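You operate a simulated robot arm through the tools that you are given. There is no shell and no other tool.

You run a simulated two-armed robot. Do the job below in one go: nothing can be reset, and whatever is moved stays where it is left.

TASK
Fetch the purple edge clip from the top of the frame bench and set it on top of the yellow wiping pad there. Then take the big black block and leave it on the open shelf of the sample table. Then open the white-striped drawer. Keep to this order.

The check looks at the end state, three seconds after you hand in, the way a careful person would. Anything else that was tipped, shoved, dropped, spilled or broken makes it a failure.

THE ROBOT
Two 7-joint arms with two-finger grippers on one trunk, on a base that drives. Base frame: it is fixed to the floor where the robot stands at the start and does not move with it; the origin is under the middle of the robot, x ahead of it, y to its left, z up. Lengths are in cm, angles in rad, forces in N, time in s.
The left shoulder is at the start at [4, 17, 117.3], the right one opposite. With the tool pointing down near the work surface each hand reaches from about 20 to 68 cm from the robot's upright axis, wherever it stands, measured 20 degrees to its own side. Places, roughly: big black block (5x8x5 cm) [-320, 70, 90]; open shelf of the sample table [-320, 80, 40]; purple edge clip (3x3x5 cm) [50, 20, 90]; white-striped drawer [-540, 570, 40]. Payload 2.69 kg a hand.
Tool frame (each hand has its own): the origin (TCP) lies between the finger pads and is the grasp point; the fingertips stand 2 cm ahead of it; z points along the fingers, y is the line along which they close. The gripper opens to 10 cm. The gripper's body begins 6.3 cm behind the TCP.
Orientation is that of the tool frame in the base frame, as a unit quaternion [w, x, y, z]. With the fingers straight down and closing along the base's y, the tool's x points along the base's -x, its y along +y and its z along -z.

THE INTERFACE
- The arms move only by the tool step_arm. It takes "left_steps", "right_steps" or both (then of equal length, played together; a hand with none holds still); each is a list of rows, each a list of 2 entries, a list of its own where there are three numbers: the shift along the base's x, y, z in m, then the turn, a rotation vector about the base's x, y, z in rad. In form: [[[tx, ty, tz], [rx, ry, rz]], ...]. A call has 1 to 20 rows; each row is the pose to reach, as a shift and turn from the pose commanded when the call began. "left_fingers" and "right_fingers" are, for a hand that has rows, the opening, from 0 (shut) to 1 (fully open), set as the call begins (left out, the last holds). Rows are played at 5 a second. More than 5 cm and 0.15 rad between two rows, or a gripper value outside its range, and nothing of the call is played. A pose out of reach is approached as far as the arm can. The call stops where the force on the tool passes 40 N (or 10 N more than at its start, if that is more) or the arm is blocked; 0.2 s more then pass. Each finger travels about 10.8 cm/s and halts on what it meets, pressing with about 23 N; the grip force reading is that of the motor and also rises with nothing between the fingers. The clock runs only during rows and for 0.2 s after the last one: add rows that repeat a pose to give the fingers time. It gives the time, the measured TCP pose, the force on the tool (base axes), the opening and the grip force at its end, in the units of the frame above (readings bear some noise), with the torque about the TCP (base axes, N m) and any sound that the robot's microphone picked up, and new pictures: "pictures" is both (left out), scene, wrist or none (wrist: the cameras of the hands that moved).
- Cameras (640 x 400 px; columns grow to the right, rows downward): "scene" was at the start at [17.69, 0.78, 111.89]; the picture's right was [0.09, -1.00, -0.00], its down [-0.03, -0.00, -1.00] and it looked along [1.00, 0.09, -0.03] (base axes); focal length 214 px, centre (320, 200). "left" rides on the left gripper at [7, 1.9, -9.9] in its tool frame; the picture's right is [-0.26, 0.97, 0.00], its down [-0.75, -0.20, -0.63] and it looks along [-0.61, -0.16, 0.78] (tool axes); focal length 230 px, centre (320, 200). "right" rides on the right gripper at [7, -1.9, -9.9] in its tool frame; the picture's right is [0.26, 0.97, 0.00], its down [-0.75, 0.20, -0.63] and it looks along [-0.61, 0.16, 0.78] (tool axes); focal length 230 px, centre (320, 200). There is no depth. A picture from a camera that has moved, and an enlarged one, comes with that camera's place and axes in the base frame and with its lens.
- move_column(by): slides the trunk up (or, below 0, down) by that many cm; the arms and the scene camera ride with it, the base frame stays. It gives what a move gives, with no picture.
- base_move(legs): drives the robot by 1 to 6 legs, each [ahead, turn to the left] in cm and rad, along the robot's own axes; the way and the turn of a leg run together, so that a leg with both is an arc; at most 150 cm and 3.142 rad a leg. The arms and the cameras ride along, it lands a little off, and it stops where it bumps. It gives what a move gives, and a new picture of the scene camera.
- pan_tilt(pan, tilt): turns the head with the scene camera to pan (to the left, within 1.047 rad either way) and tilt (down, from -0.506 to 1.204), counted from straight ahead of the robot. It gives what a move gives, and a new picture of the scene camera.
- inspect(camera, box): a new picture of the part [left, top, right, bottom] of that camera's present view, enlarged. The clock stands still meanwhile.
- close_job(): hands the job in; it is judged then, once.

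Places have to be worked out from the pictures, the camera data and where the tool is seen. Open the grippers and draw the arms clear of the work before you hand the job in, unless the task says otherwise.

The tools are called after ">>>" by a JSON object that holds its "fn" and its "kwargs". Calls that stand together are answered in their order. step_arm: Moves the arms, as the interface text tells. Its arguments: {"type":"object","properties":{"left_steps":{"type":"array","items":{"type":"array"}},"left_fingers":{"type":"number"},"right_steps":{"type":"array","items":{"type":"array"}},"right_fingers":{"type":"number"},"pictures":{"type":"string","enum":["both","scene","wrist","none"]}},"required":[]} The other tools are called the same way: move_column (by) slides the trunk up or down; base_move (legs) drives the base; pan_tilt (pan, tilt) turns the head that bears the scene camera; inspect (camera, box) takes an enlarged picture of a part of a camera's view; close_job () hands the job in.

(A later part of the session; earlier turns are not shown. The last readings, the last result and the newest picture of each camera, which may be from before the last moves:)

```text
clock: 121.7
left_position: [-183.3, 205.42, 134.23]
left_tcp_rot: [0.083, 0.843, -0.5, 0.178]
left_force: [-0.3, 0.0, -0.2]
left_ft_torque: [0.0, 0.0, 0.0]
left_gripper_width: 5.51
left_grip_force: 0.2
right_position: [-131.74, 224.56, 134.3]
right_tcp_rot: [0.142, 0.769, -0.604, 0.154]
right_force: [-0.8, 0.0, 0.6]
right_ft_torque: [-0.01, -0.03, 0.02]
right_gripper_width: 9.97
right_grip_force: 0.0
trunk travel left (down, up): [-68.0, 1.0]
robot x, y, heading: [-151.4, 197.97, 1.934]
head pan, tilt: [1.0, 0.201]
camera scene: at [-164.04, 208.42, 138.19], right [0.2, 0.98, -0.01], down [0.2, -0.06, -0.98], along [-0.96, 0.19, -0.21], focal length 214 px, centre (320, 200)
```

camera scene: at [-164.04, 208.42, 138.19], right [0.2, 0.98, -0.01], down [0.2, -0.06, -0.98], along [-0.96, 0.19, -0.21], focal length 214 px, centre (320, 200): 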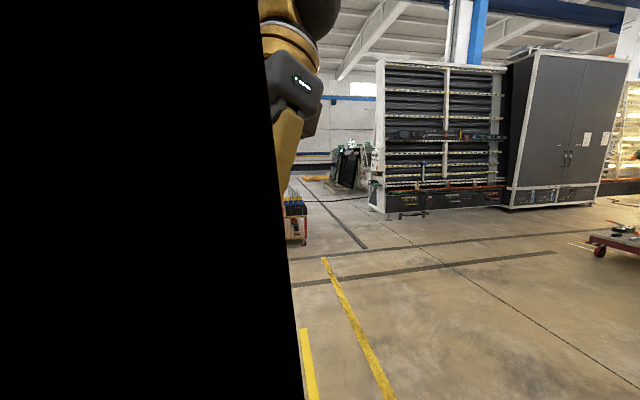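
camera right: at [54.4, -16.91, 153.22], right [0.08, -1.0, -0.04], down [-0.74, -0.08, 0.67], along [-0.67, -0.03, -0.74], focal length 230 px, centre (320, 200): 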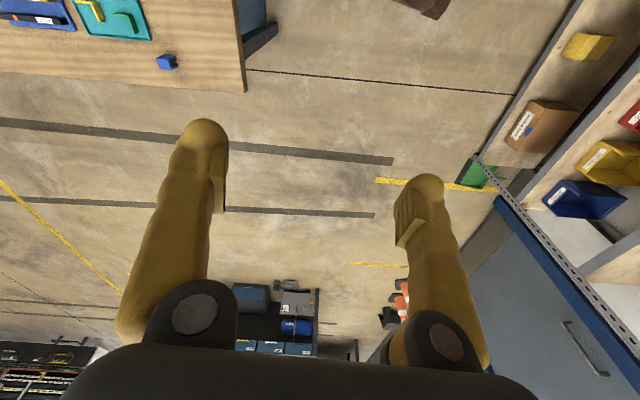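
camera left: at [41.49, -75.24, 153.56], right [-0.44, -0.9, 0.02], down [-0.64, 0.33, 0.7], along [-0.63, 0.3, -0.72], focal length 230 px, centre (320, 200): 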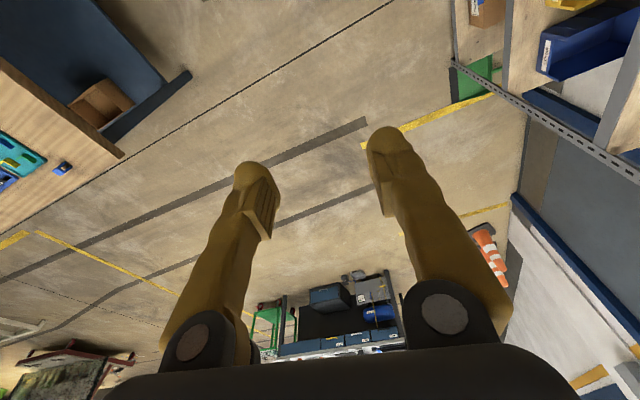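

The red trolley stands near [-490, 190–245], leaving a wide lane behind the table. I go a bit further along, then turn left to face −x and pass the green cart with margin.

>>> {"fn": "base_move", "kwargs": {"legs": [[50, 0]]}}

>>> {"fn": "base_move", "kwargs": {"legs": [[0, 1.2]]}}

>>> {"fn": "pan_tilt", "kwargs": {"pan": 0.2, "tilt": 0.3}}

```text
clock: 124.7
left_position: [-201.48, 253.76, 134.08]
left_tcp_rot: [0.084, 0.842, -0.503, 0.178]
left_force: [0.4, 0.4, -0.1]
left_ft_torque: [-0.02, 0.04, 0.0]
left_gripper_width: 5.51
left_grip_force: 0.1
right_position: [-149.87, 272.39, 134.21]
right_tcp_rot: [0.143, 0.767, -0.606, 0.154]
right_force: [0.3, 0.9, 0.7]
right_ft_torque: [-0.01, 0.02, 0.01]
right_gripper_width: 10.02
right_grip_force: 0.1
trunk travel left (down, up): [-68.0, 1.0]
robot x, y, heading: [-169.76, 246.05, 1.939]
head pan, tilt: [1.0, 0.201]
camera scene: at [-182.34, 256.53, 138.19], right [0.21, 0.98, -0.01], down [0.2, -0.06, -0.98], along [-0.96, 0.2, -0.21], focal length 214 px, centre (320, 200)
```

scene: 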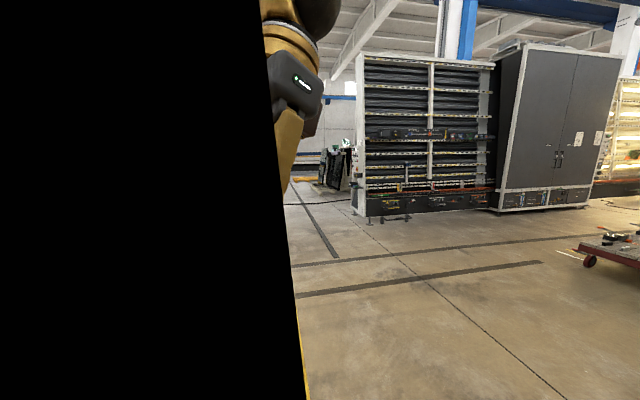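

```text
clock: 128.2
left_position: [-188.14, 219.06, 134.26]
left_tcp_rot: [-0.036, 0.975, 0.062, 0.212]
left_force: [0.3, -0.4, 0.0]
left_ft_torque: [0.0, -0.01, 0.05]
left_gripper_width: 5.51
left_grip_force: 0.1
right_position: [-186.29, 274.15, 134.28]
right_tcp_rot: [0.038, 0.97, -0.083, 0.225]
right_force: [0.3, 0.6, -0.3]
right_ft_torque: [0.0, 0.0, -0.01]
right_gripper_width: 9.99
right_grip_force: 0.0
trunk travel left (down, up): [-68.0, 1.0]
robot x, y, heading: [-170.05, 246.61, 3.121]
head pan, tilt: [1.0, 0.201]
camera scene: at [-184.46, 238.68, 138.2], right [-0.83, 0.56, -0.01], down [0.13, 0.16, -0.98], along [-0.55, -0.81, -0.21], focal length 214 px, centre (320, 200)
```

scene: 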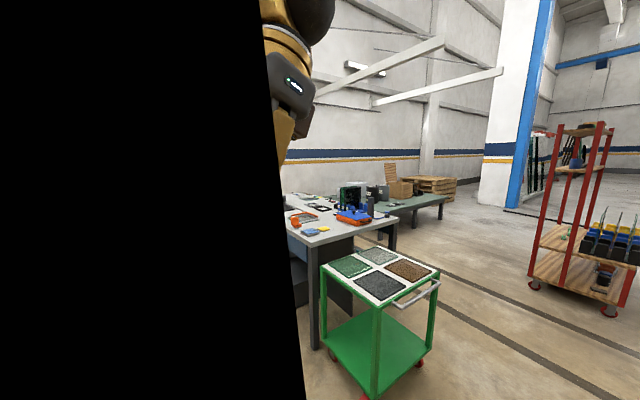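

```text
clock: 129.3
left_position: [-187.4, 219.09, 134.02]
left_tcp_rot: [-0.047, 0.966, 0.091, 0.237]
left_force: [-0.3, 0.8, -0.7]
left_ft_torque: [-0.03, 0.01, -0.03]
left_gripper_width: 5.51
left_grip_force: 0.1
right_position: [-185.43, 274.25, 134.26]
right_tcp_rot: [0.051, 0.961, -0.11, 0.249]
right_force: [0.2, 0.4, -0.3]
right_ft_torque: [-0.02, 0.0, -0.03]
right_gripper_width: 10.0
right_grip_force: 0.0
trunk travel left (down, up): [-68.0, 1.0]
robot x, y, heading: [-169.6, 245.94, 3.118]
head pan, tilt: [0.201, 0.3]
camera scene: at [-188.45, 244.72, 137.2], right [-0.18, 0.98, 0.0], down [0.31, 0.05, -0.95], along [-0.94, -0.17, -0.31], focal length 214 px, centre (320, 200)
```

scene: 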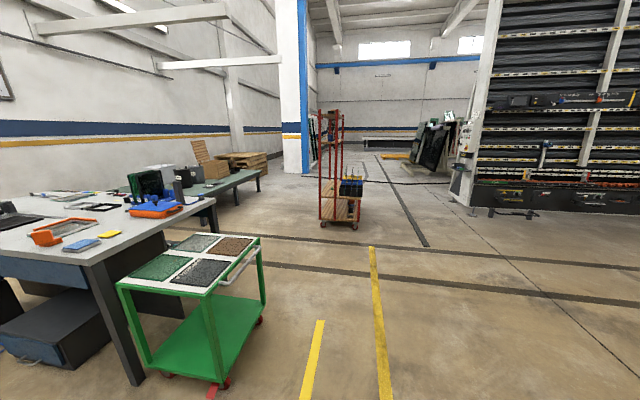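

The table's back edge is at about x −336 with free space behind it; the green cart stands at its right end (x −260…−308, y 139…178). I drive 220 cm ahead along −x, past the cart.

>>> {"fn": "base_move", "kwargs": {"legs": [[110, 0], [108, 0]]}}

>>> {"fn": "base_move", "kwargs": {"legs": [[0, 1.571]]}}

```text
clock: 140.2
left_position: [-406.66, 219.77, 133.91]
left_tcp_rot: [-0.049, 0.965, 0.102, 0.236]
left_force: [-0.9, 0.2, 0.3]
left_ft_torque: [-0.03, 0.01, -0.02]
left_gripper_width: 5.5
left_grip_force: 0.1
right_position: [-406.03, 274.72, 134.17]
right_tcp_rot: [0.048, 0.962, -0.1, 0.25]
right_force: [-0.1, 0.6, -0.2]
right_ft_torque: [-0.01, 0.04, 0.02]
right_gripper_width: 10.01
right_grip_force: 0.1
trunk travel left (down, up): [-68.0, 1.0]
robot x, y, heading: [-389.57, 247.43, -3.145]
head pan, tilt: [0.201, 0.3]
camera scene: at [-408.43, 245.25, 137.19], right [-0.2, 0.98, 0.0], down [0.31, 0.06, -0.95], along [-0.93, -0.19, -0.31], focal length 214 px, centre (320, 200)
```

scene: 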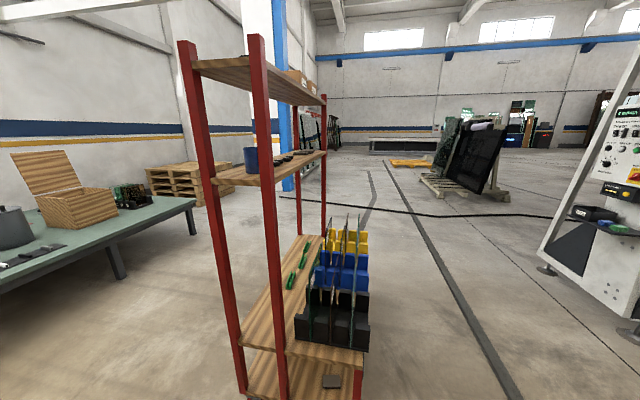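

```text
clock: 144.4
left_position: [-362.43, 230.12, 134.02]
left_tcp_rot: [-0.213, 0.61, 0.75, 0.142]
left_force: [0.4, -0.8, -0.4]
left_ft_torque: [0.02, 0.02, 0.03]
left_gripper_width: 5.49
left_grip_force: 0.0
right_position: [-417.88, 231.9, 134.28]
right_tcp_rot: [-0.15, 0.76, 0.589, 0.23]
right_force: [0.7, 0.2, 0.6]
right_ft_torque: [-0.01, 0.0, -0.02]
right_gripper_width: 10.02
right_grip_force: 0.0
trunk travel left (down, up): [-68.0, 1.0]
robot x, y, heading: [-390.63, 247.04, -1.594]
head pan, tilt: [0.201, 0.3]
camera scene: at [-389.08, 228.58, 137.2], right [-0.98, -0.17, 0.0], down [-0.05, 0.31, -0.95], along [0.17, -0.94, -0.31], focal length 214 px, centre (320, 200)
```

scene: 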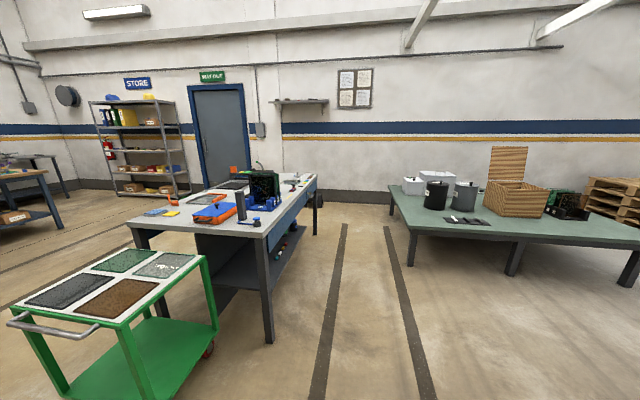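

Now I face −y behind the table; its back side shows drawers and a low open shelf. I enlarge that area.

>>> {"fn": "inspect", "kwargs": {"camera": "scene", "box": [120, 150, 340, 290]}}

>>> {"fn": "inspect", "kwargs": {"camera": "scene", "box": [180, 160, 320, 250]}}

```text
2.86 times, centred on (230, 220) of scene
camera zoom: at [-389.08, 228.58, 137.2], right [-0.98, -0.17, 0.0], down [-0.05, 0.31, -0.95], along [0.17, -0.94, -0.31], focal length 613 px, centre (577, 143)
```

zoom: 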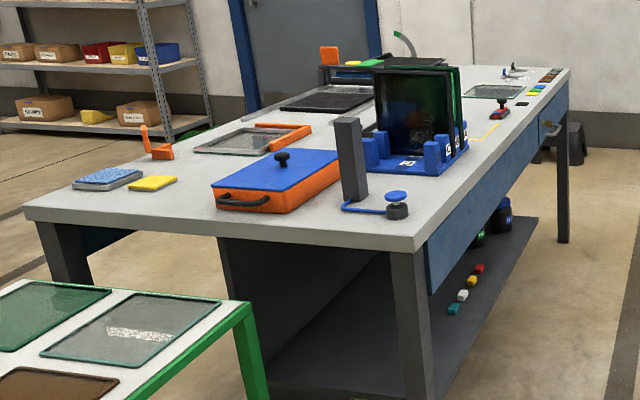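

```text
4.44 times, centred on (250, 205) of scene
camera zoom: at [-389.08, 228.58, 137.2], right [-0.98, -0.17, 0.0], down [-0.05, 0.31, -0.95], along [0.17, -0.94, -0.31], focal length 953 px, centre (631, 178)
```

zoom: 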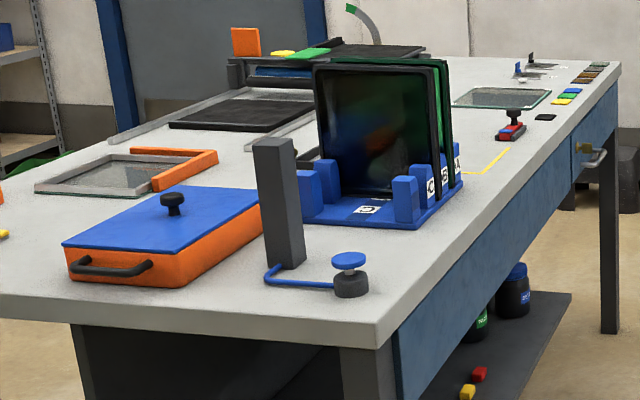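

The block isn't visible from here (probably hidden by the blue stand with glass). I drive 168 cm ahead behind the table and then turn left to face it.

>>> {"fn": "base_move", "kwargs": {"legs": [[120, 0], [48, 0]]}}

>>> {"fn": "base_move", "kwargs": {"legs": [[0, 1.594]]}}

>>> {"fn": "pan_tilt", "kwargs": {"pan": 0.0, "tilt": 0.7}}

```text
clock: 152.9
left_position: [-366.66, 64.09, 134.16]
left_tcp_rot: [-0.229, 0.598, 0.754, 0.146]
left_force: [1.0, -0.9, 2.8]
left_ft_torque: [-0.04, -0.07, -0.06]
left_gripper_width: 5.49
left_grip_force: 0.0
right_position: [-422.28, 65.42, 134.4]
right_tcp_rot: [-0.16, 0.759, 0.582, 0.246]
right_force: [0.9, -0.6, 3.2]
right_ft_torque: [-0.11, 0.07, 0.05]
right_gripper_width: 10.01
right_grip_force: 0.1
trunk travel left (down, up): [-68.0, 1.0]
robot x, y, heading: [-394.74, 80.46, -1.585]
head pan, tilt: [0.201, 0.3]
camera scene: at [-393.41, 61.69, 137.17], right [-0.98, -0.18, 0.0], down [-0.05, 0.31, -0.95], along [0.18, -0.93, -0.31], focal length 214 px, centre (320, 200)
```

scene: 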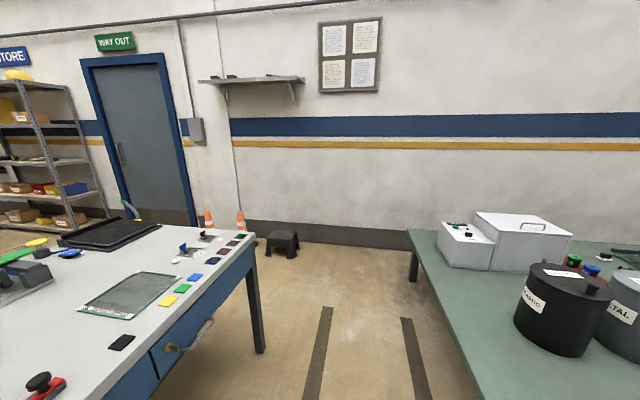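

```text
clock: 157.3
left_position: [-379.5, 108.87, 134.37]
left_tcp_rot: [-0.268, -0.124, 0.953, -0.066]
left_force: [-0.5, 0.1, 0.4]
left_ft_torque: [0.01, 0.0, -0.01]
left_gripper_width: 5.5
left_grip_force: 0.1
right_position: [-380.07, 52.72, 134.51]
right_tcp_rot: [-0.308, 0.129, 0.94, 0.064]
right_force: [1.0, -0.5, -0.1]
right_ft_torque: [0.01, 0.04, -0.04]
right_gripper_width: 10.01
right_grip_force: 0.1
trunk travel left (down, up): [-68.0, 1.0]
robot x, y, heading: [-394.45, 79.88, 0.0]
head pan, tilt: [0.201, 0.3]
camera scene: at [-376.48, 81.48, 137.2], right [0.19, -0.98, 0.0], down [-0.31, -0.06, -0.95], along [0.93, 0.19, -0.31], focal length 214 px, centre (320, 200)
```

scene: 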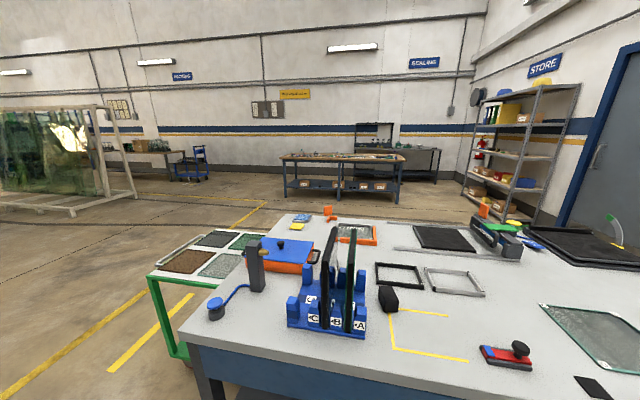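

```text
clock: 158.1
left_position: [-380.15, 108.85, 134.76]
left_tcp_rot: [-0.278, -0.15, 0.945, -0.081]
left_force: [0.5, 0.3, -0.1]
left_ft_torque: [0.01, -0.01, 0.05]
left_gripper_width: 5.49
left_grip_force: 0.1
right_position: [-380.8, 52.89, 134.08]
right_tcp_rot: [-0.335, 0.157, 0.926, 0.074]
right_force: [0.2, 0.4, 1.0]
right_ft_torque: [-0.02, 0.02, 0.01]
right_gripper_width: 9.98
right_grip_force: 0.0
trunk travel left (down, up): [-68.0, 1.0]
robot x, y, heading: [-394.86, 79.39, -0.01]
head pan, tilt: [0.0, 0.7]
camera scene: at [-377.19, 79.59, 133.6], right [0.0, -1.0, 0.0], down [-0.66, 0.0, -0.75], along [0.75, 0.0, -0.66], focal length 214 px, centre (320, 200)
```

scene: 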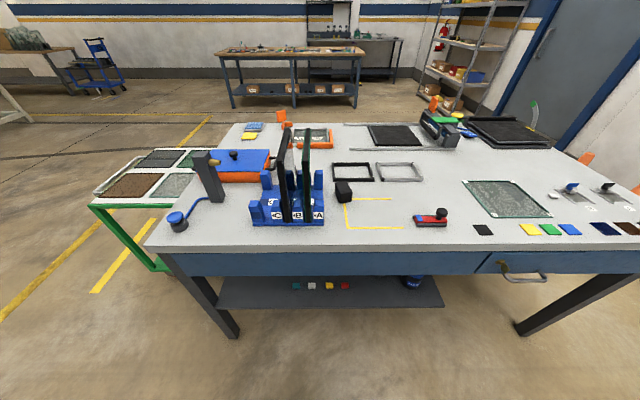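

The black block is at about pixel (345,190) on the table and the open shelf with small coloured blocks is below. I enlarge both.

>>> {"fn": "inspect", "kwargs": {"camera": "scene", "box": [230, 120, 430, 245]}}

>>> {"fn": "inspect", "kwargs": {"camera": "scene", "box": [160, 240, 480, 340]}}

```text
3.20 times, centred on (330, 182) of scene
camera zoom: at [-377.19, 79.59, 133.6], right [0.0, -1.0, 0.0], down [-0.66, 0.0, -0.75], along [0.75, 0.0, -0.66], focal length 686 px, centre (288, 256)
```

zoom: 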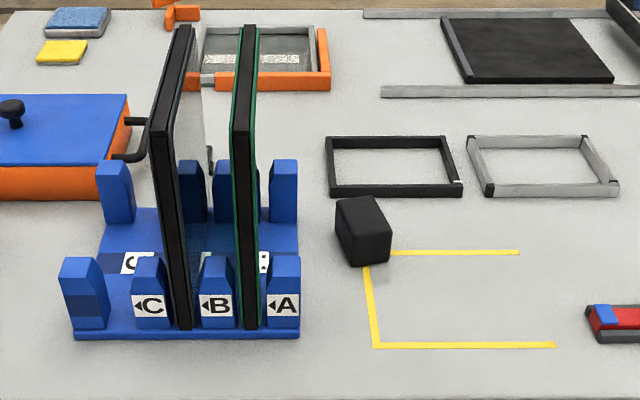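

```text
2.00 times, centred on (320, 290) of scene
camera zoom: at [-377.19, 79.59, 133.6], right [0.0, -1.0, 0.0], down [-0.66, 0.0, -0.75], along [0.75, 0.0, -0.66], focal length 429 px, centre (320, 20)
```

zoom: 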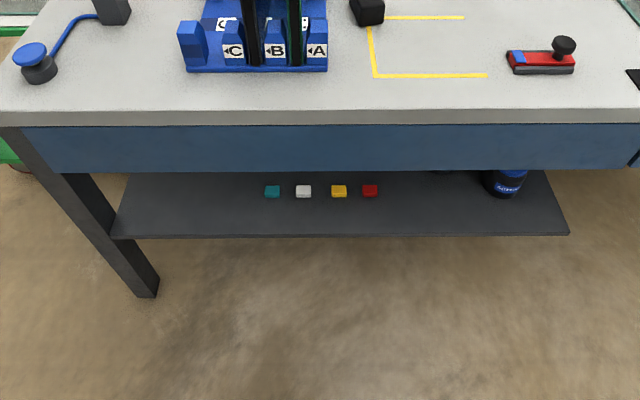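

The black block sits at about [-321, 72.5] with its 8 cm side along x, close to the blue glass stand; the shelf is roughly at z 38 under the table's back edge. I'll grip it with the right hand tilted 40° forward so the same tilt can reach under the table. First I restore both hands from their sagged poses.

>>> {"fn": "step_arm", "kwargs": {"right_steps": [[[0.014, 0.006, 0.0], [-0.019, -0.098, 0.019]], [[0.028, 0.013, 0.0], [-0.038, -0.197, 0.038]], [[0.043, 0.019, 0.0], [-0.058, -0.295, 0.057]], [[0.057, 0.026, 0.0], [-0.077, -0.393, 0.076]], [[0.071, 0.032, 0.0], [-0.096, -0.492, 0.095]], [[0.086, 0.039, 0.0], [-0.115, -0.59, 0.114]], [[0.1, 0.045, 0.0], [-0.135, -0.689, 0.134]], [[0.114, 0.051, 0.0], [-0.154, -0.787, 0.153]], [[0.128, 0.058, 0.0], [-0.173, -0.885, 0.172]], [[0.143, 0.064, 0.0], [-0.192, -0.984, 0.191]], [[0.157, 0.071, 0.0], [-0.211, -1.082, 0.21]], [[0.171, 0.077, 0.0], [-0.231, -1.18, 0.229]], [[0.186, 0.084, 0.0], [-0.25, -1.279, 0.248]], [[0.2, 0.09, 0.0], [-0.269, -1.377, 0.267]], [[0.2, 0.09, 0.0], [-0.269, -1.377, 0.267]], [[0.2, 0.09, 0.0], [-0.269, -1.377, 0.267]]], "left_steps": [[[0.007, 0.004, 0.004], [0.012, -0.04, -0.022]], [[0.014, 0.007, 0.007], [0.024, -0.081, -0.044]], [[0.021, 0.011, 0.011], [0.035, -0.121, -0.065]], [[0.029, 0.014, 0.014], [0.047, -0.162, -0.087]], [[0.036, 0.018, 0.018], [0.059, -0.202, -0.109]], [[0.043, 0.021, 0.021], [0.071, -0.243, -0.131]], [[0.05, 0.025, 0.025], [0.083, -0.283, -0.153]], [[0.057, 0.029, 0.029], [0.094, -0.323, -0.174]], [[0.064, 0.032, 0.032], [0.106, -0.364, -0.196]], [[0.071, 0.036, 0.036], [0.118, -0.404, -0.218]], [[0.079, 0.039, 0.039], [0.13, -0.445, -0.24]], [[0.086, 0.043, 0.043], [0.141, -0.485, -0.261]], [[0.093, 0.046, 0.046], [0.153, -0.526, -0.283]], [[0.1, 0.05, 0.05], [0.165, -0.566, -0.305]], [[0.1, 0.05, 0.05], [0.165, -0.566, -0.305]], [[0.1, 0.05, 0.05], [0.165, -0.566, -0.305]]]}}

```text
clock: 161.5
left_position: [-371.38, 113.92, 139.46]
left_tcp_rot: [0.015, 0.024, 0.999, 0.02]
left_force: [0.3, 0.5, -0.6]
left_ft_torque: [0.02, 0.0, 0.0]
left_gripper_width: 5.51
left_grip_force: 0.0
left hand out of reach, approached as far as the arm can: row 1, 2, 3
right_position: [-355.06, 64.6, 137.15]
right_tcp_rot: [0.385, -0.014, 0.923, -0.021]
right_force: [-0.3, -0.4, 0.3]
right_ft_torque: [-0.05, 0.01, 0.02]
right_gripper_width: 10.0
right_grip_force: 0.0
right hand out of reach, approached as far as the arm can: row 1, 2, 3, 4, 5, 6, 7, 8, 9, 10, 11, 12, 13, 14, 15, 16
trunk travel left (down, up): [-68.0, 1.0]
robot x, y, heading: [-394.68, 80.23, -0.006]
head pan, tilt: [0.0, 0.7]
camera scene: at [-377.18, 79.64, 133.6], right [-0.01, -1.0, 0.0], down [-0.66, 0.0, -0.75], along [0.75, 0.0, -0.66], focal length 214 px, centre (320, 200)
camera right: at [-366.97, 62.84, 139.23], right [-0.19, 0.95, -0.23], down [0.08, 0.25, 0.96], along [0.98, 0.17, -0.12], focal length 230 px, centre (320, 200)
camera left: at [-378.64, 115.73, 149.24], right [0.3, 0.95, 0.05], down [0.72, -0.26, 0.64], along [0.62, -0.16, -0.77], focal length 230 px, centre (320, 200)
```

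scene: 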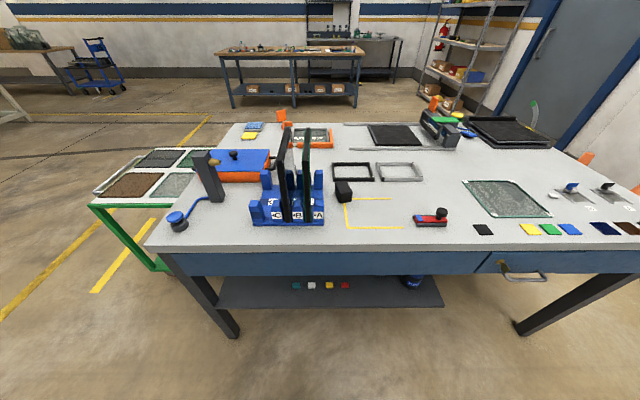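
right: 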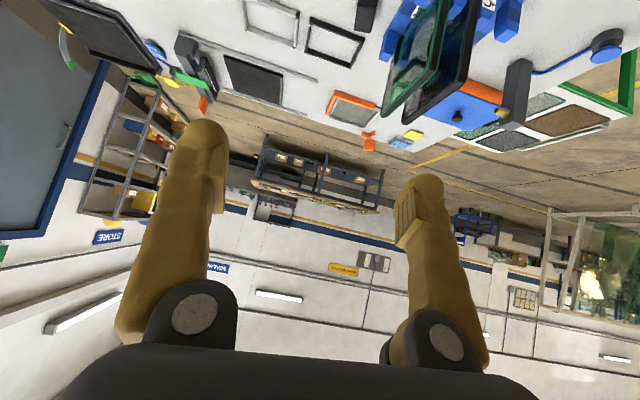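
left: 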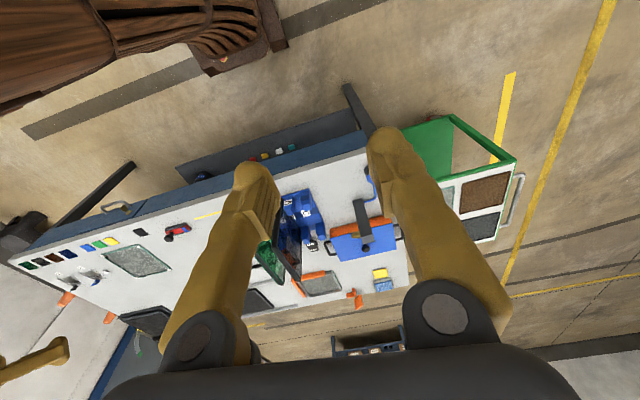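

Both hands are back in good poses. I drive 18 cm closer to the table.

>>> {"fn": "base_move", "kwargs": {"legs": [[18, 0]]}}

```text
clock: 163.0
left_position: [-356.77, 113.85, 140.28]
left_tcp_rot: [0.034, 0.024, 0.999, 0.018]
left_force: [2.7, -1.0, -1.1]
left_ft_torque: [0.03, 0.31, 0.0]
left_gripper_width: 5.48
left_grip_force: 0.1
right_position: [-341.31, 64.58, 137.38]
right_tcp_rot: [0.387, -0.025, 0.922, -0.024]
right_force: [1.8, 0.8, -1.4]
right_ft_torque: [-0.07, 0.08, -0.06]
right_gripper_width: 9.99
right_grip_force: 0.0
trunk travel left (down, up): [-68.0, 1.0]
robot x, y, heading: [-376.91, 79.45, -0.006]
head pan, tilt: [0.0, 0.7]
camera scene: at [-364.13, 79.59, 134.18], right [-0.01, -1.0, 0.0], down [-0.63, 0.0, -0.78], along [0.78, 0.0, -0.63], focal length 214 px, centre (320, 200)
```

scene: 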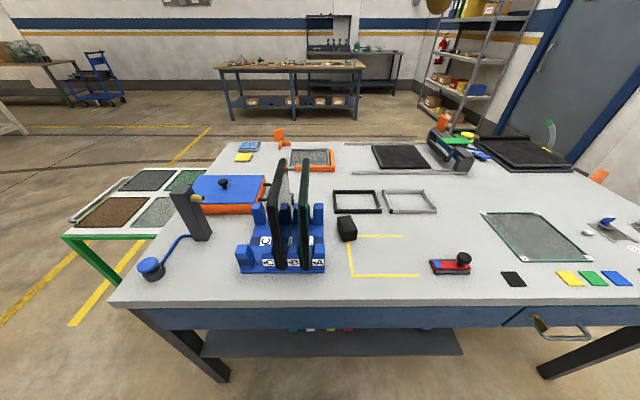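

At [-377, 79.5] now. I lower the trunk 24 cm toward working height and take a fresh picture.

>>> {"fn": "move_column", "kwargs": {"by": -24}}

>>> {"fn": "pan_tilt", "kwargs": {"pan": 0.0, "tilt": 0.8}}

>>> {"fn": "inspect", "kwargs": {"camera": "right", "box": [0, 0, 640, 400]}}

```text
clock: 165.5
left_position: [-353.57, 113.96, 115.62]
left_tcp_rot: [0.018, 0.025, 0.999, 0.02]
left_force: [-1.3, 0.1, -0.9]
left_ft_torque: [0.01, -0.11, 0.02]
left_gripper_width: 5.52
left_grip_force: 0.1
right_position: [-337.42, 64.61, 113.27]
right_tcp_rot: [0.385, -0.017, 0.923, -0.022]
right_force: [-0.2, -0.2, 1.2]
right_ft_torque: [0.01, -0.01, -0.01]
right_gripper_width: 9.99
right_grip_force: 0.1
trunk travel left (down, up): [-44.0, 25.0]
robot x, y, heading: [-376.72, 79.68, -0.005]
head pan, tilt: [0.0, 0.7]
```

```text
clock: 166.2
left_position: [-353.61, 113.82, 115.58]
left_tcp_rot: [0.016, 0.025, 0.999, 0.019]
left_force: [0.2, 0.0, 0.1]
left_ft_torque: [-0.01, 0.0, -0.02]
left_gripper_width: 5.51
left_grip_force: 0.0
right_position: [-337.19, 64.63, 113.21]
right_tcp_rot: [0.383, -0.016, 0.923, -0.022]
right_force: [0.0, 0.1, 0.0]
right_ft_torque: [0.0, -0.01, 0.0]
right_gripper_width: 10.0
right_grip_force: 0.0
trunk travel left (down, up): [-44.0, 25.0]
robot x, y, heading: [-376.99, 79.84, -0.0]
head pan, tilt: [0.0, 0.799]
camera scene: at [-359.85, 79.54, 108.78], right [-0.01, -1.0, 0.0], down [-0.73, 0.0, -0.68], along [0.68, 0.0, -0.73], focal length 214 px, centre (320, 200)
```

scene: 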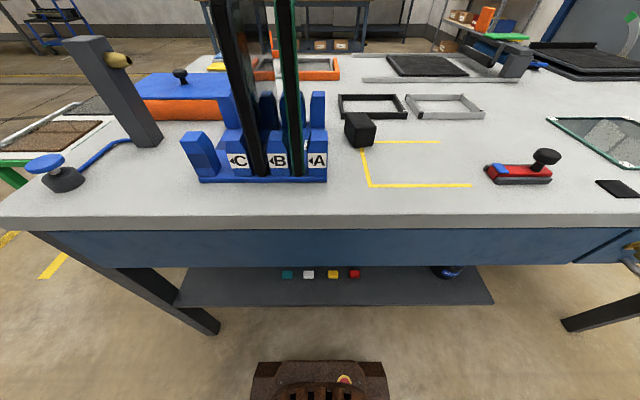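

```text
1.00 times, centred on (320, 200) of right (not enlarged: the box is as wide or as high as the picture)
camera zoom: at [-349.2, 62.72, 115.3], right [-0.19, 0.95, -0.23], down [0.08, 0.25, 0.96], along [0.98, 0.17, -0.12], focal length 230 px, centre (320, 200)
```

zoom: 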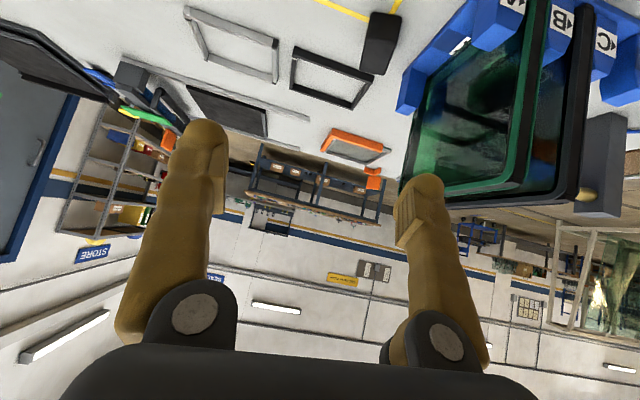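

The block shows in both cameras. I enlarge them to triangulate.

>>> {"fn": "inspect", "kwargs": {"camera": "right", "box": [320, 0, 440, 90]}}

>>> {"fn": "inspect", "kwargs": {"camera": "scene", "box": [280, 85, 420, 200]}}

>>> {"fn": "inspect", "kwargs": {"camera": "scene", "box": [150, 200, 510, 340]}}

```text
4.44 times, centred on (380, 45) of right
camera zoom: at [-349.2, 62.72, 115.3], right [-0.19, 0.95, -0.23], down [0.08, 0.25, 0.96], along [0.98, 0.17, -0.12], focal length 1022 px, centre (53, 889)
```

zoom: 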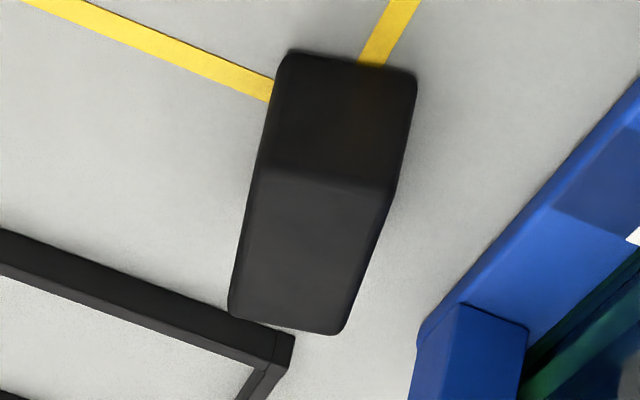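

```text
3.48 times, centred on (350, 142) of scene
camera zoom: at [-359.85, 79.54, 108.78], right [-0.01, -1.0, 0.0], down [-0.73, 0.0, -0.68], along [0.68, 0.0, -0.73], focal length 746 px, centre (216, 400)
```

zoom: 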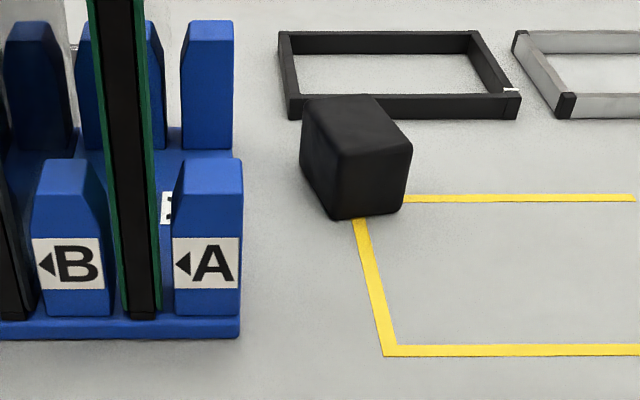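

```text
1.78 times, centred on (330, 270) of scene
camera zoom: at [-359.85, 79.54, 108.78], right [-0.01, -1.0, 0.0], down [-0.73, 0.0, -0.68], along [0.68, 0.0, -0.73], focal length 381 px, centre (302, 76)
```

zoom: 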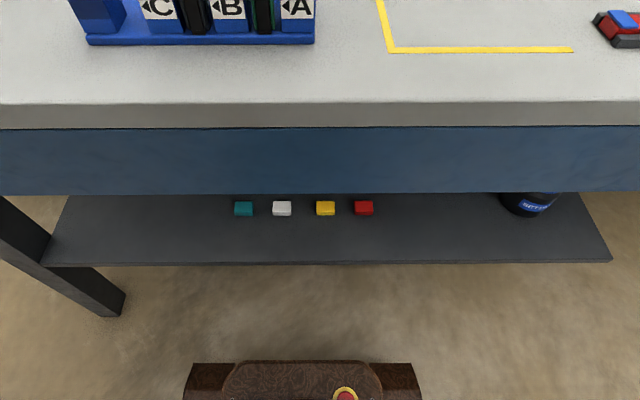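

Triangulation gives the block's centre at about [-317.1, 71.6], top z≈87.5 on a table at z≈82.7, yaw +10°; 3.6 cm of gap to the stand. I move the right hand to a pre-grasp 10 cm back along a 40° approach with a 7 cm opening.

>>> {"fn": "step_arm", "kwargs": {"right_steps": [[[0.02, 0.008, -0.028], [0.006, 0.013, 0.023]], [[0.039, 0.017, -0.057], [0.013, 0.026, 0.046]], [[0.059, 0.025, -0.085], [0.019, 0.039, 0.069]], [[0.079, 0.034, -0.114], [0.026, 0.052, 0.091]], [[0.099, 0.042, -0.142], [0.032, 0.065, 0.114]], [[0.118, 0.051, -0.171], [0.039, 0.078, 0.137]], [[0.138, 0.059, -0.199], [0.045, 0.091, 0.16]], [[0.138, 0.059, -0.199], [0.045, 0.091, 0.16]], [[0.138, 0.059, -0.199], [0.045, 0.091, 0.16]], [[0.138, 0.059, -0.199], [0.045, 0.091, 0.16]]], "right_fingers": 0.7}}

>>> {"fn": "inspect", "kwargs": {"camera": "scene", "box": [260, 60, 440, 200]}}

```text
clock: 168.4
left_position: [-353.66, 113.86, 115.62]
left_tcp_rot: [0.016, 0.025, 0.999, 0.019]
left_force: [0.2, 0.3, -0.4]
left_ft_torque: [0.01, 0.0, 0.01]
left_gripper_width: 5.51
left_grip_force: 0.1
right_position: [-324.36, 70.33, 92.82]
right_tcp_rot: [0.336, -0.092, 0.937, 0.029]
right_force: [-0.7, 0.2, -0.4]
right_ft_torque: [0.0, 0.02, 0.0]
right_gripper_width: 6.99
right_grip_force: 0.0
trunk travel left (down, up): [-44.0, 25.0]
robot x, y, heading: [-376.38, 79.49, -0.006]
head pan, tilt: [0.0, 0.799]
camera scene: at [-359.87, 79.55, 108.78], right [-0.01, -1.0, 0.0], down [-0.73, 0.0, -0.68], along [0.68, 0.0, -0.73], focal length 214 px, centre (320, 200)
camera right: at [-335.58, 66.4, 96.0], right [-0.38, 0.91, -0.17], down [0.14, 0.24, 0.96], along [0.91, 0.34, -0.22], focal length 230 px, centre (320, 200)
```

scene: 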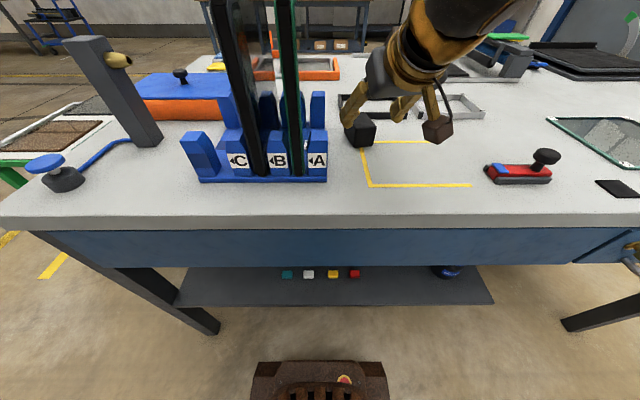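
right: 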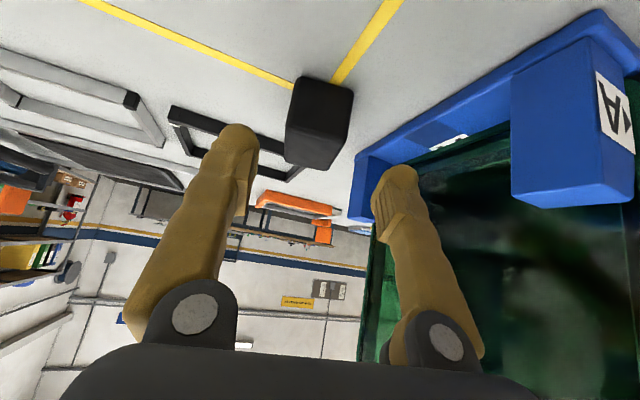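

```text
2.86 times, centred on (350, 130) of scene
camera zoom: at [-359.87, 79.55, 108.78], right [-0.01, -1.0, 0.0], down [-0.73, 0.0, -0.68], along [0.68, 0.0, -0.73], focal length 613 px, centre (234, 400)
```

zoom: 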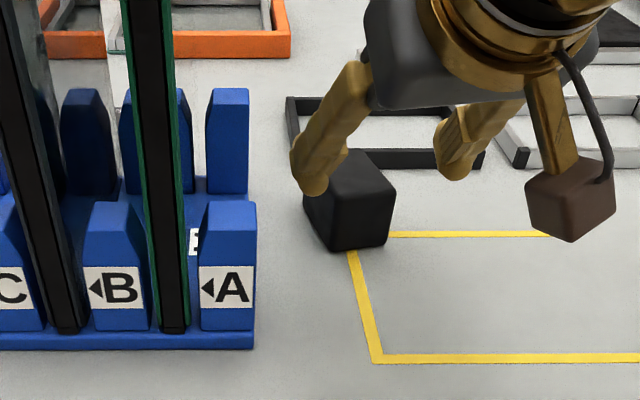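

The block lies right on the approach axis in the wrist view. I advance along it to about [-317.1, 71.6, 86].

>>> {"fn": "step_arm", "kwargs": {"right_steps": [[[0.018, 0.003, -0.018], [0, 0, 0]], [[0.036, 0.006, -0.036], [0, 0, 0]], [[0.054, 0.009, -0.053], [0, 0, 0]], [[0.07, 0.012, -0.066], [0, 0, 0]], [[0.07, 0.012, -0.066], [0, 0, 0]], [[0.07, 0.012, -0.066], [0, 0, 0]]]}}

>>> {"fn": "inspect", "kwargs": {"camera": "scene", "box": [280, 60, 440, 180]}}

```text
clock: 169.8
left_position: [-353.58, 113.78, 115.48]
left_tcp_rot: [0.016, 0.025, 0.999, 0.019]
left_force: [-0.7, -0.1, 0.0]
left_ft_torque: [-0.01, -0.01, 0.01]
left_gripper_width: 5.53
left_grip_force: 0.0
right_position: [-317.28, 71.74, 86.23]
right_tcp_rot: [0.336, -0.093, 0.937, 0.03]
right_force: [-0.7, 0.5, -0.2]
right_ft_torque: [0.0, -0.01, -0.01]
right_gripper_width: 6.99
right_grip_force: 0.1
trunk travel left (down, up): [-44.0, 25.0]
robot x, y, heading: [-376.63, 79.78, -0.008]
head pan, tilt: [0.0, 0.799]
camera scene: at [-359.85, 79.55, 108.78], right [-0.01, -1.0, 0.0], down [-0.73, 0.0, -0.68], along [0.68, 0.0, -0.73], focal length 214 px, centre (320, 200)
camera right: at [-328.45, 67.76, 89.43], right [-0.38, 0.91, -0.17], down [0.14, 0.24, 0.96], along [0.91, 0.34, -0.21], focal length 230 px, centre (320, 200)
```

scene: 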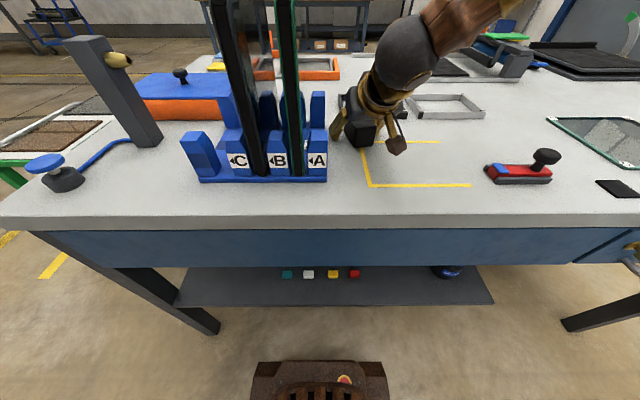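
right: 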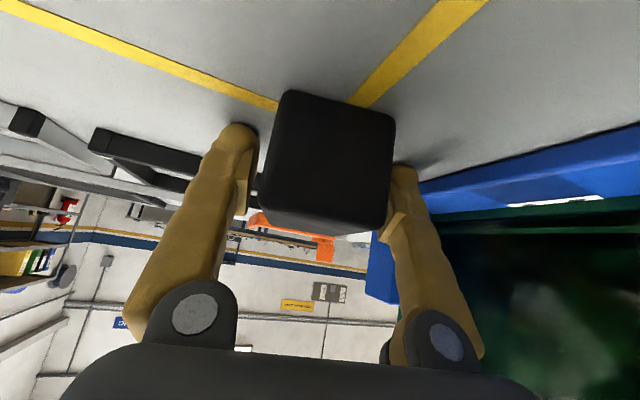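

```text
3.33 times, centred on (360, 120) of scene
camera zoom: at [-359.85, 79.55, 108.78], right [-0.01, -1.0, 0.0], down [-0.73, 0.0, -0.68], along [0.68, 0.0, -0.73], focal length 715 px, centre (187, 467)
```

zoom: 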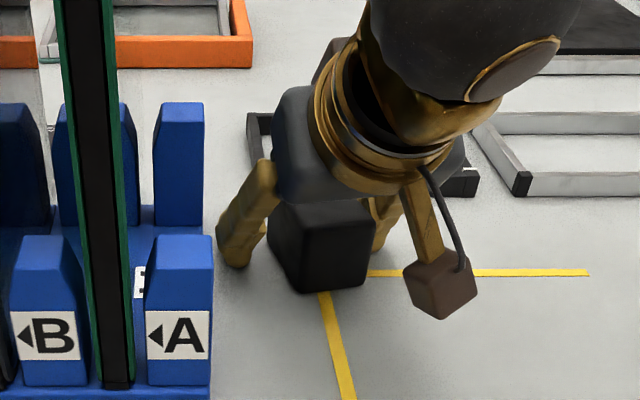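

The block stands between the fingers with no contact force. I close the right gripper.

>>> {"fn": "step_arm", "kwargs": {"right_steps": [[[0, 0, 0], [0, 0, 0]], [[0, 0, 0], [0, 0, 0]], [[0, 0, 0], [0, 0, 0]], [[0, 0, 0], [0, 0, 0]]], "right_fingers": 0.0}}

```text
clock: 170.8
left_position: [-353.58, 113.79, 115.54]
left_tcp_rot: [0.016, 0.025, 0.999, 0.02]
left_force: [-0.3, -0.5, -0.9]
left_ft_torque: [0.02, 0.02, 0.0]
left_gripper_width: 5.48
left_grip_force: 0.0
right_position: [-317.27, 71.7, 86.18]
right_tcp_rot: [0.336, -0.091, 0.937, 0.029]
right_force: [-0.1, -0.1, 1.0]
right_ft_torque: [-0.01, -0.04, 0.05]
right_gripper_width: 4.39
right_grip_force: 22.7
trunk travel left (down, up): [-44.0, 25.0]
robot x, y, heading: [-376.5, 79.67, -0.001]
head pan, tilt: [0.0, 0.799]
camera scene: at [-359.85, 79.54, 108.78], right [-0.01, -1.0, 0.0], down [-0.73, 0.0, -0.68], along [0.68, 0.0, -0.73], focal length 214 px, centre (320, 200)
camera right: at [-328.45, 67.73, 89.45], right [-0.38, 0.91, -0.17], down [0.14, 0.24, 0.96], along [0.91, 0.34, -0.21], focal length 230 px, centre (320, 200)
```

scene: 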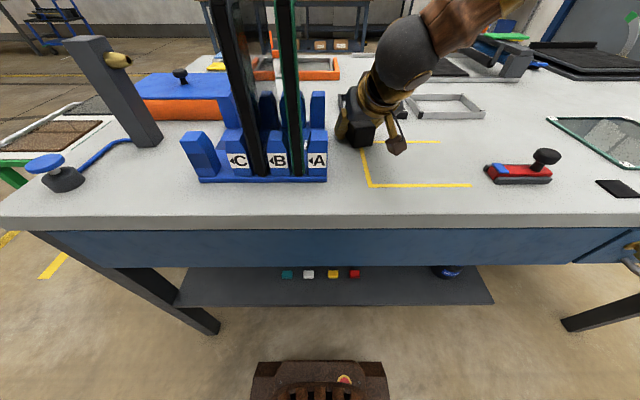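
right: 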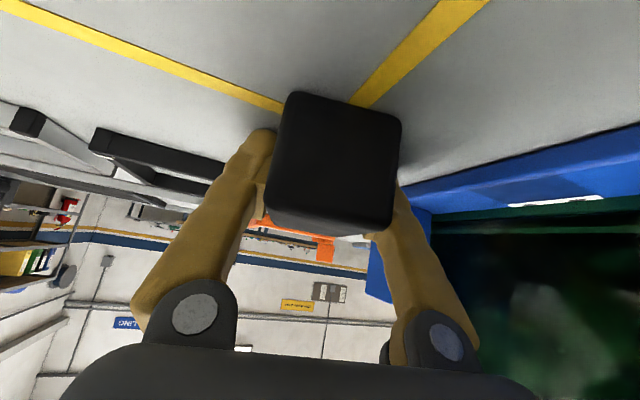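

The block is held (4.4 cm, 23 N). I lift it straight up, then draw it back over the table edge side.

>>> {"fn": "step_arm", "kwargs": {"right_steps": [[[0, 0, 0.02], [0, 0, 0]], [[0, 0, 0.045], [0, 0, 0]], [[0, 0, 0.075], [0, 0, 0]], [[-0.01, -0.005, 0.11], [0, 0, 0]], [[-0.035, -0.015, 0.14], [0, 0, 0]], [[-0.07, -0.025, 0.15], [0, 0, 0]], [[-0.105, -0.035, 0.15], [0, 0, 0]], [[-0.14, -0.045, 0.15], [0, 0, 0]], [[-0.14, -0.045, 0.15], [0, 0, 0]], [[-0.14, -0.045, 0.15], [0, 0, 0]]]}}

```text
clock: 173.0
left_position: [-353.64, 113.71, 115.46]
left_tcp_rot: [0.017, 0.025, 0.999, 0.02]
left_force: [0.3, -0.5, 0.2]
left_ft_torque: [0.0, 0.0, 0.01]
left_gripper_width: 5.52
left_grip_force: 0.0
right_position: [-331.41, 66.95, 101.13]
right_tcp_rot: [0.336, -0.091, 0.937, 0.028]
right_force: [0.4, -0.2, -1.5]
right_ft_torque: [0.0, -0.01, -0.03]
right_gripper_width: 4.42
right_grip_force: 23.3
trunk travel left (down, up): [-44.0, 25.0]
robot x, y, heading: [-376.72, 79.63, -0.004]
head pan, tilt: [0.0, 0.799]
camera scene: at [-359.88, 79.53, 108.78], right [-0.01, -1.0, 0.0], down [-0.73, 0.0, -0.68], along [0.68, 0.0, -0.73], focal length 214 px, centre (320, 200)
camera right: at [-342.57, 63.08, 104.39], right [-0.38, 0.91, -0.17], down [0.14, 0.24, 0.96], along [0.91, 0.34, -0.22], focal length 230 px, centre (320, 200)
```

scene: 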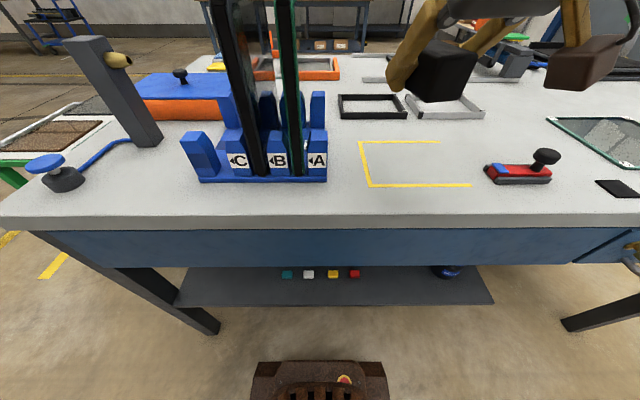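
right: 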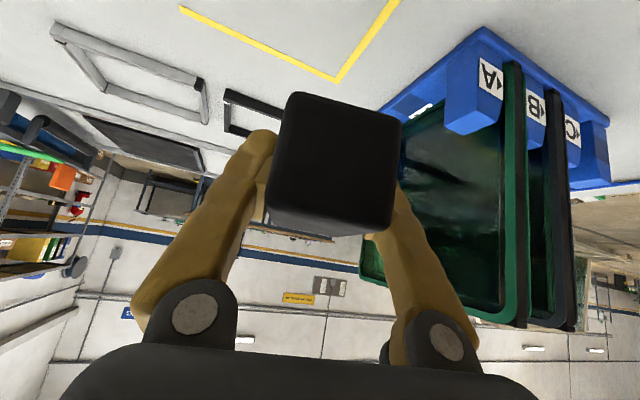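

The block is lifted and held well, all else undisturbed. I back the base away 20 cm so that the block clears the table edge.

>>> {"fn": "base_move", "kwargs": {"legs": [[-20, 0]]}}

```text
clock: 174.6
left_position: [-373.92, 114.0, 115.44]
left_tcp_rot: [0.017, 0.023, 0.999, 0.02]
left_force: [-0.5, 0.1, 0.1]
left_ft_torque: [-0.03, -0.03, -0.01]
left_gripper_width: 5.49
left_grip_force: 0.1
right_position: [-351.44, 67.36, 101.19]
right_tcp_rot: [0.336, -0.094, 0.937, 0.03]
right_force: [-0.5, 0.1, -0.7]
right_ft_torque: [0.0, -0.09, -0.03]
right_gripper_width: 4.44
right_grip_force: 22.8
trunk travel left (down, up): [-44.0, 25.0]
robot x, y, heading: [-396.42, 79.81, 0.0]
head pan, tilt: [0.0, 0.799]
camera scene: at [-379.96, 79.67, 108.8], right [0.0, -1.0, 0.0], down [-0.73, 0.0, -0.69], along [0.69, 0.0, -0.73], focal length 214 px, centre (320, 200)
```

scene: 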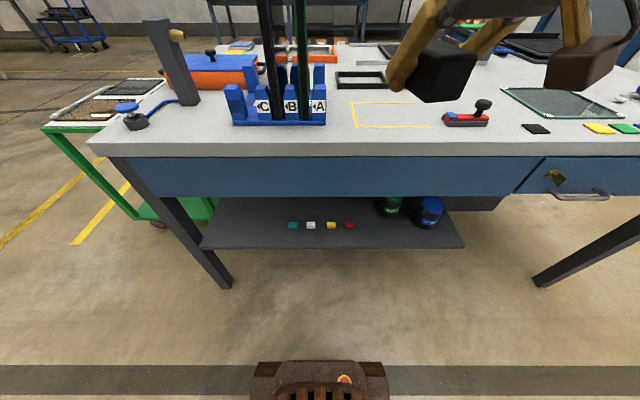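

All clear: the block's front end is about 9 cm before the table edge. I lower the trunk 40 cm to look at and reach the open shelf.

>>> {"fn": "move_column", "kwargs": {"by": -40}}

>>> {"fn": "pan_tilt", "kwargs": {"pan": 0.0, "tilt": 0.5}}

>>> {"fn": "inspect", "kwargs": {"camera": "right", "box": [0, 0, 640, 400]}}

```text
clock: 178.4
left_position: [-375.74, 113.92, 75.17]
left_tcp_rot: [0.009, 0.023, 0.999, 0.02]
left_force: [0.4, -0.4, 0.0]
left_ft_torque: [-0.01, 0.0, 0.04]
left_gripper_width: 5.5
left_grip_force: 0.0
right_position: [-352.84, 67.27, 61.9]
right_tcp_rot: [0.344, -0.095, 0.934, 0.029]
right_force: [0.0, -0.1, -1.3]
right_ft_torque: [0.0, -0.04, -0.02]
right_gripper_width: 4.41
right_grip_force: 22.8
trunk travel left (down, up): [-4.0, 65.0]
robot x, y, heading: [-396.8, 79.88, -0.001]
head pan, tilt: [0.0, 0.799]
```

```text
clock: 179.2
left_position: [-375.62, 113.92, 75.24]
left_tcp_rot: [0.009, 0.023, 1.0, 0.02]
left_force: [0.2, -0.4, -0.2]
left_ft_torque: [-0.01, -0.03, -0.01]
left_gripper_width: 5.49
left_grip_force: 0.2
right_position: [-352.93, 67.23, 61.85]
right_tcp_rot: [0.343, -0.094, 0.934, 0.028]
right_force: [-0.2, 0.5, -1.5]
right_ft_torque: [-0.01, -0.01, 0.0]
right_gripper_width: 4.38
right_grip_force: 23.1
trunk travel left (down, up): [-4.0, 65.0]
robot x, y, heading: [-396.55, 79.75, -0.001]
head pan, tilt: [0.0, 0.499]
camera scene: at [-379.44, 79.67, 71.36], right [0.0, -1.0, 0.0], down [-0.49, 0.0, -0.87], along [0.87, 0.0, -0.49], focal length 214 px, centre (320, 200)
```

scene: 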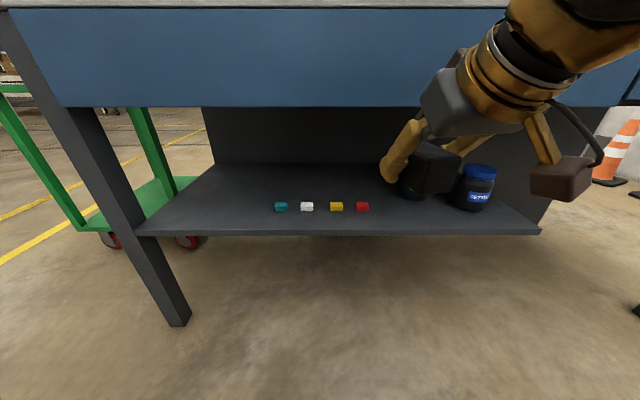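

```text
1.00 times, centred on (320, 200) of right (not enlarged: the box is as wide or as high as the picture)
camera zoom: at [-364.13, 63.28, 64.93], right [-0.38, 0.91, -0.18], down [0.12, 0.24, 0.96], along [0.92, 0.35, -0.2], focal length 230 px, centre (320, 200)
```

zoom: 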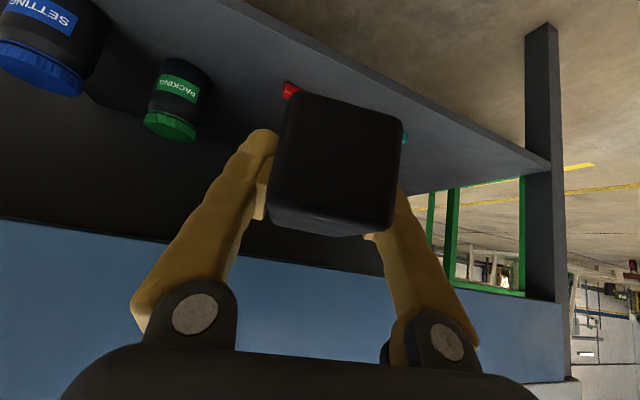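

The open shelf is clear to see: front edge at x≈−339, z≈40.7, drawer bottom at z≈67. I enlarge it to choose a free spot among the small items.

>>> {"fn": "inspect", "kwargs": {"camera": "scene", "box": [240, 140, 520, 250]}}

>>> {"fn": "inspect", "kwargs": {"camera": "right", "box": [130, 40, 450, 240]}}

```text
2.29 times, centred on (380, 195) of scene
camera zoom: at [-379.44, 79.67, 71.36], right [0.0, -1.0, 0.0], down [-0.49, 0.0, -0.87], along [0.87, 0.0, -0.49], focal length 490 px, centre (183, 211)
```

zoom: 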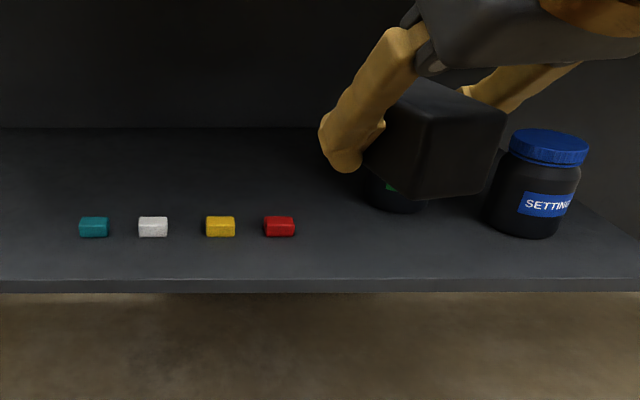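

```text
2.00 times, centred on (290, 140) of right
camera zoom: at [-364.13, 63.28, 64.93], right [-0.38, 0.91, -0.18], down [0.12, 0.24, 0.96], along [0.92, 0.35, -0.2], focal length 460 px, centre (380, 320)
```

zoom: 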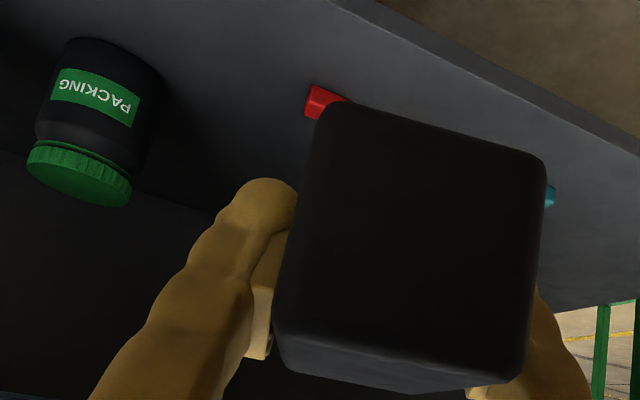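

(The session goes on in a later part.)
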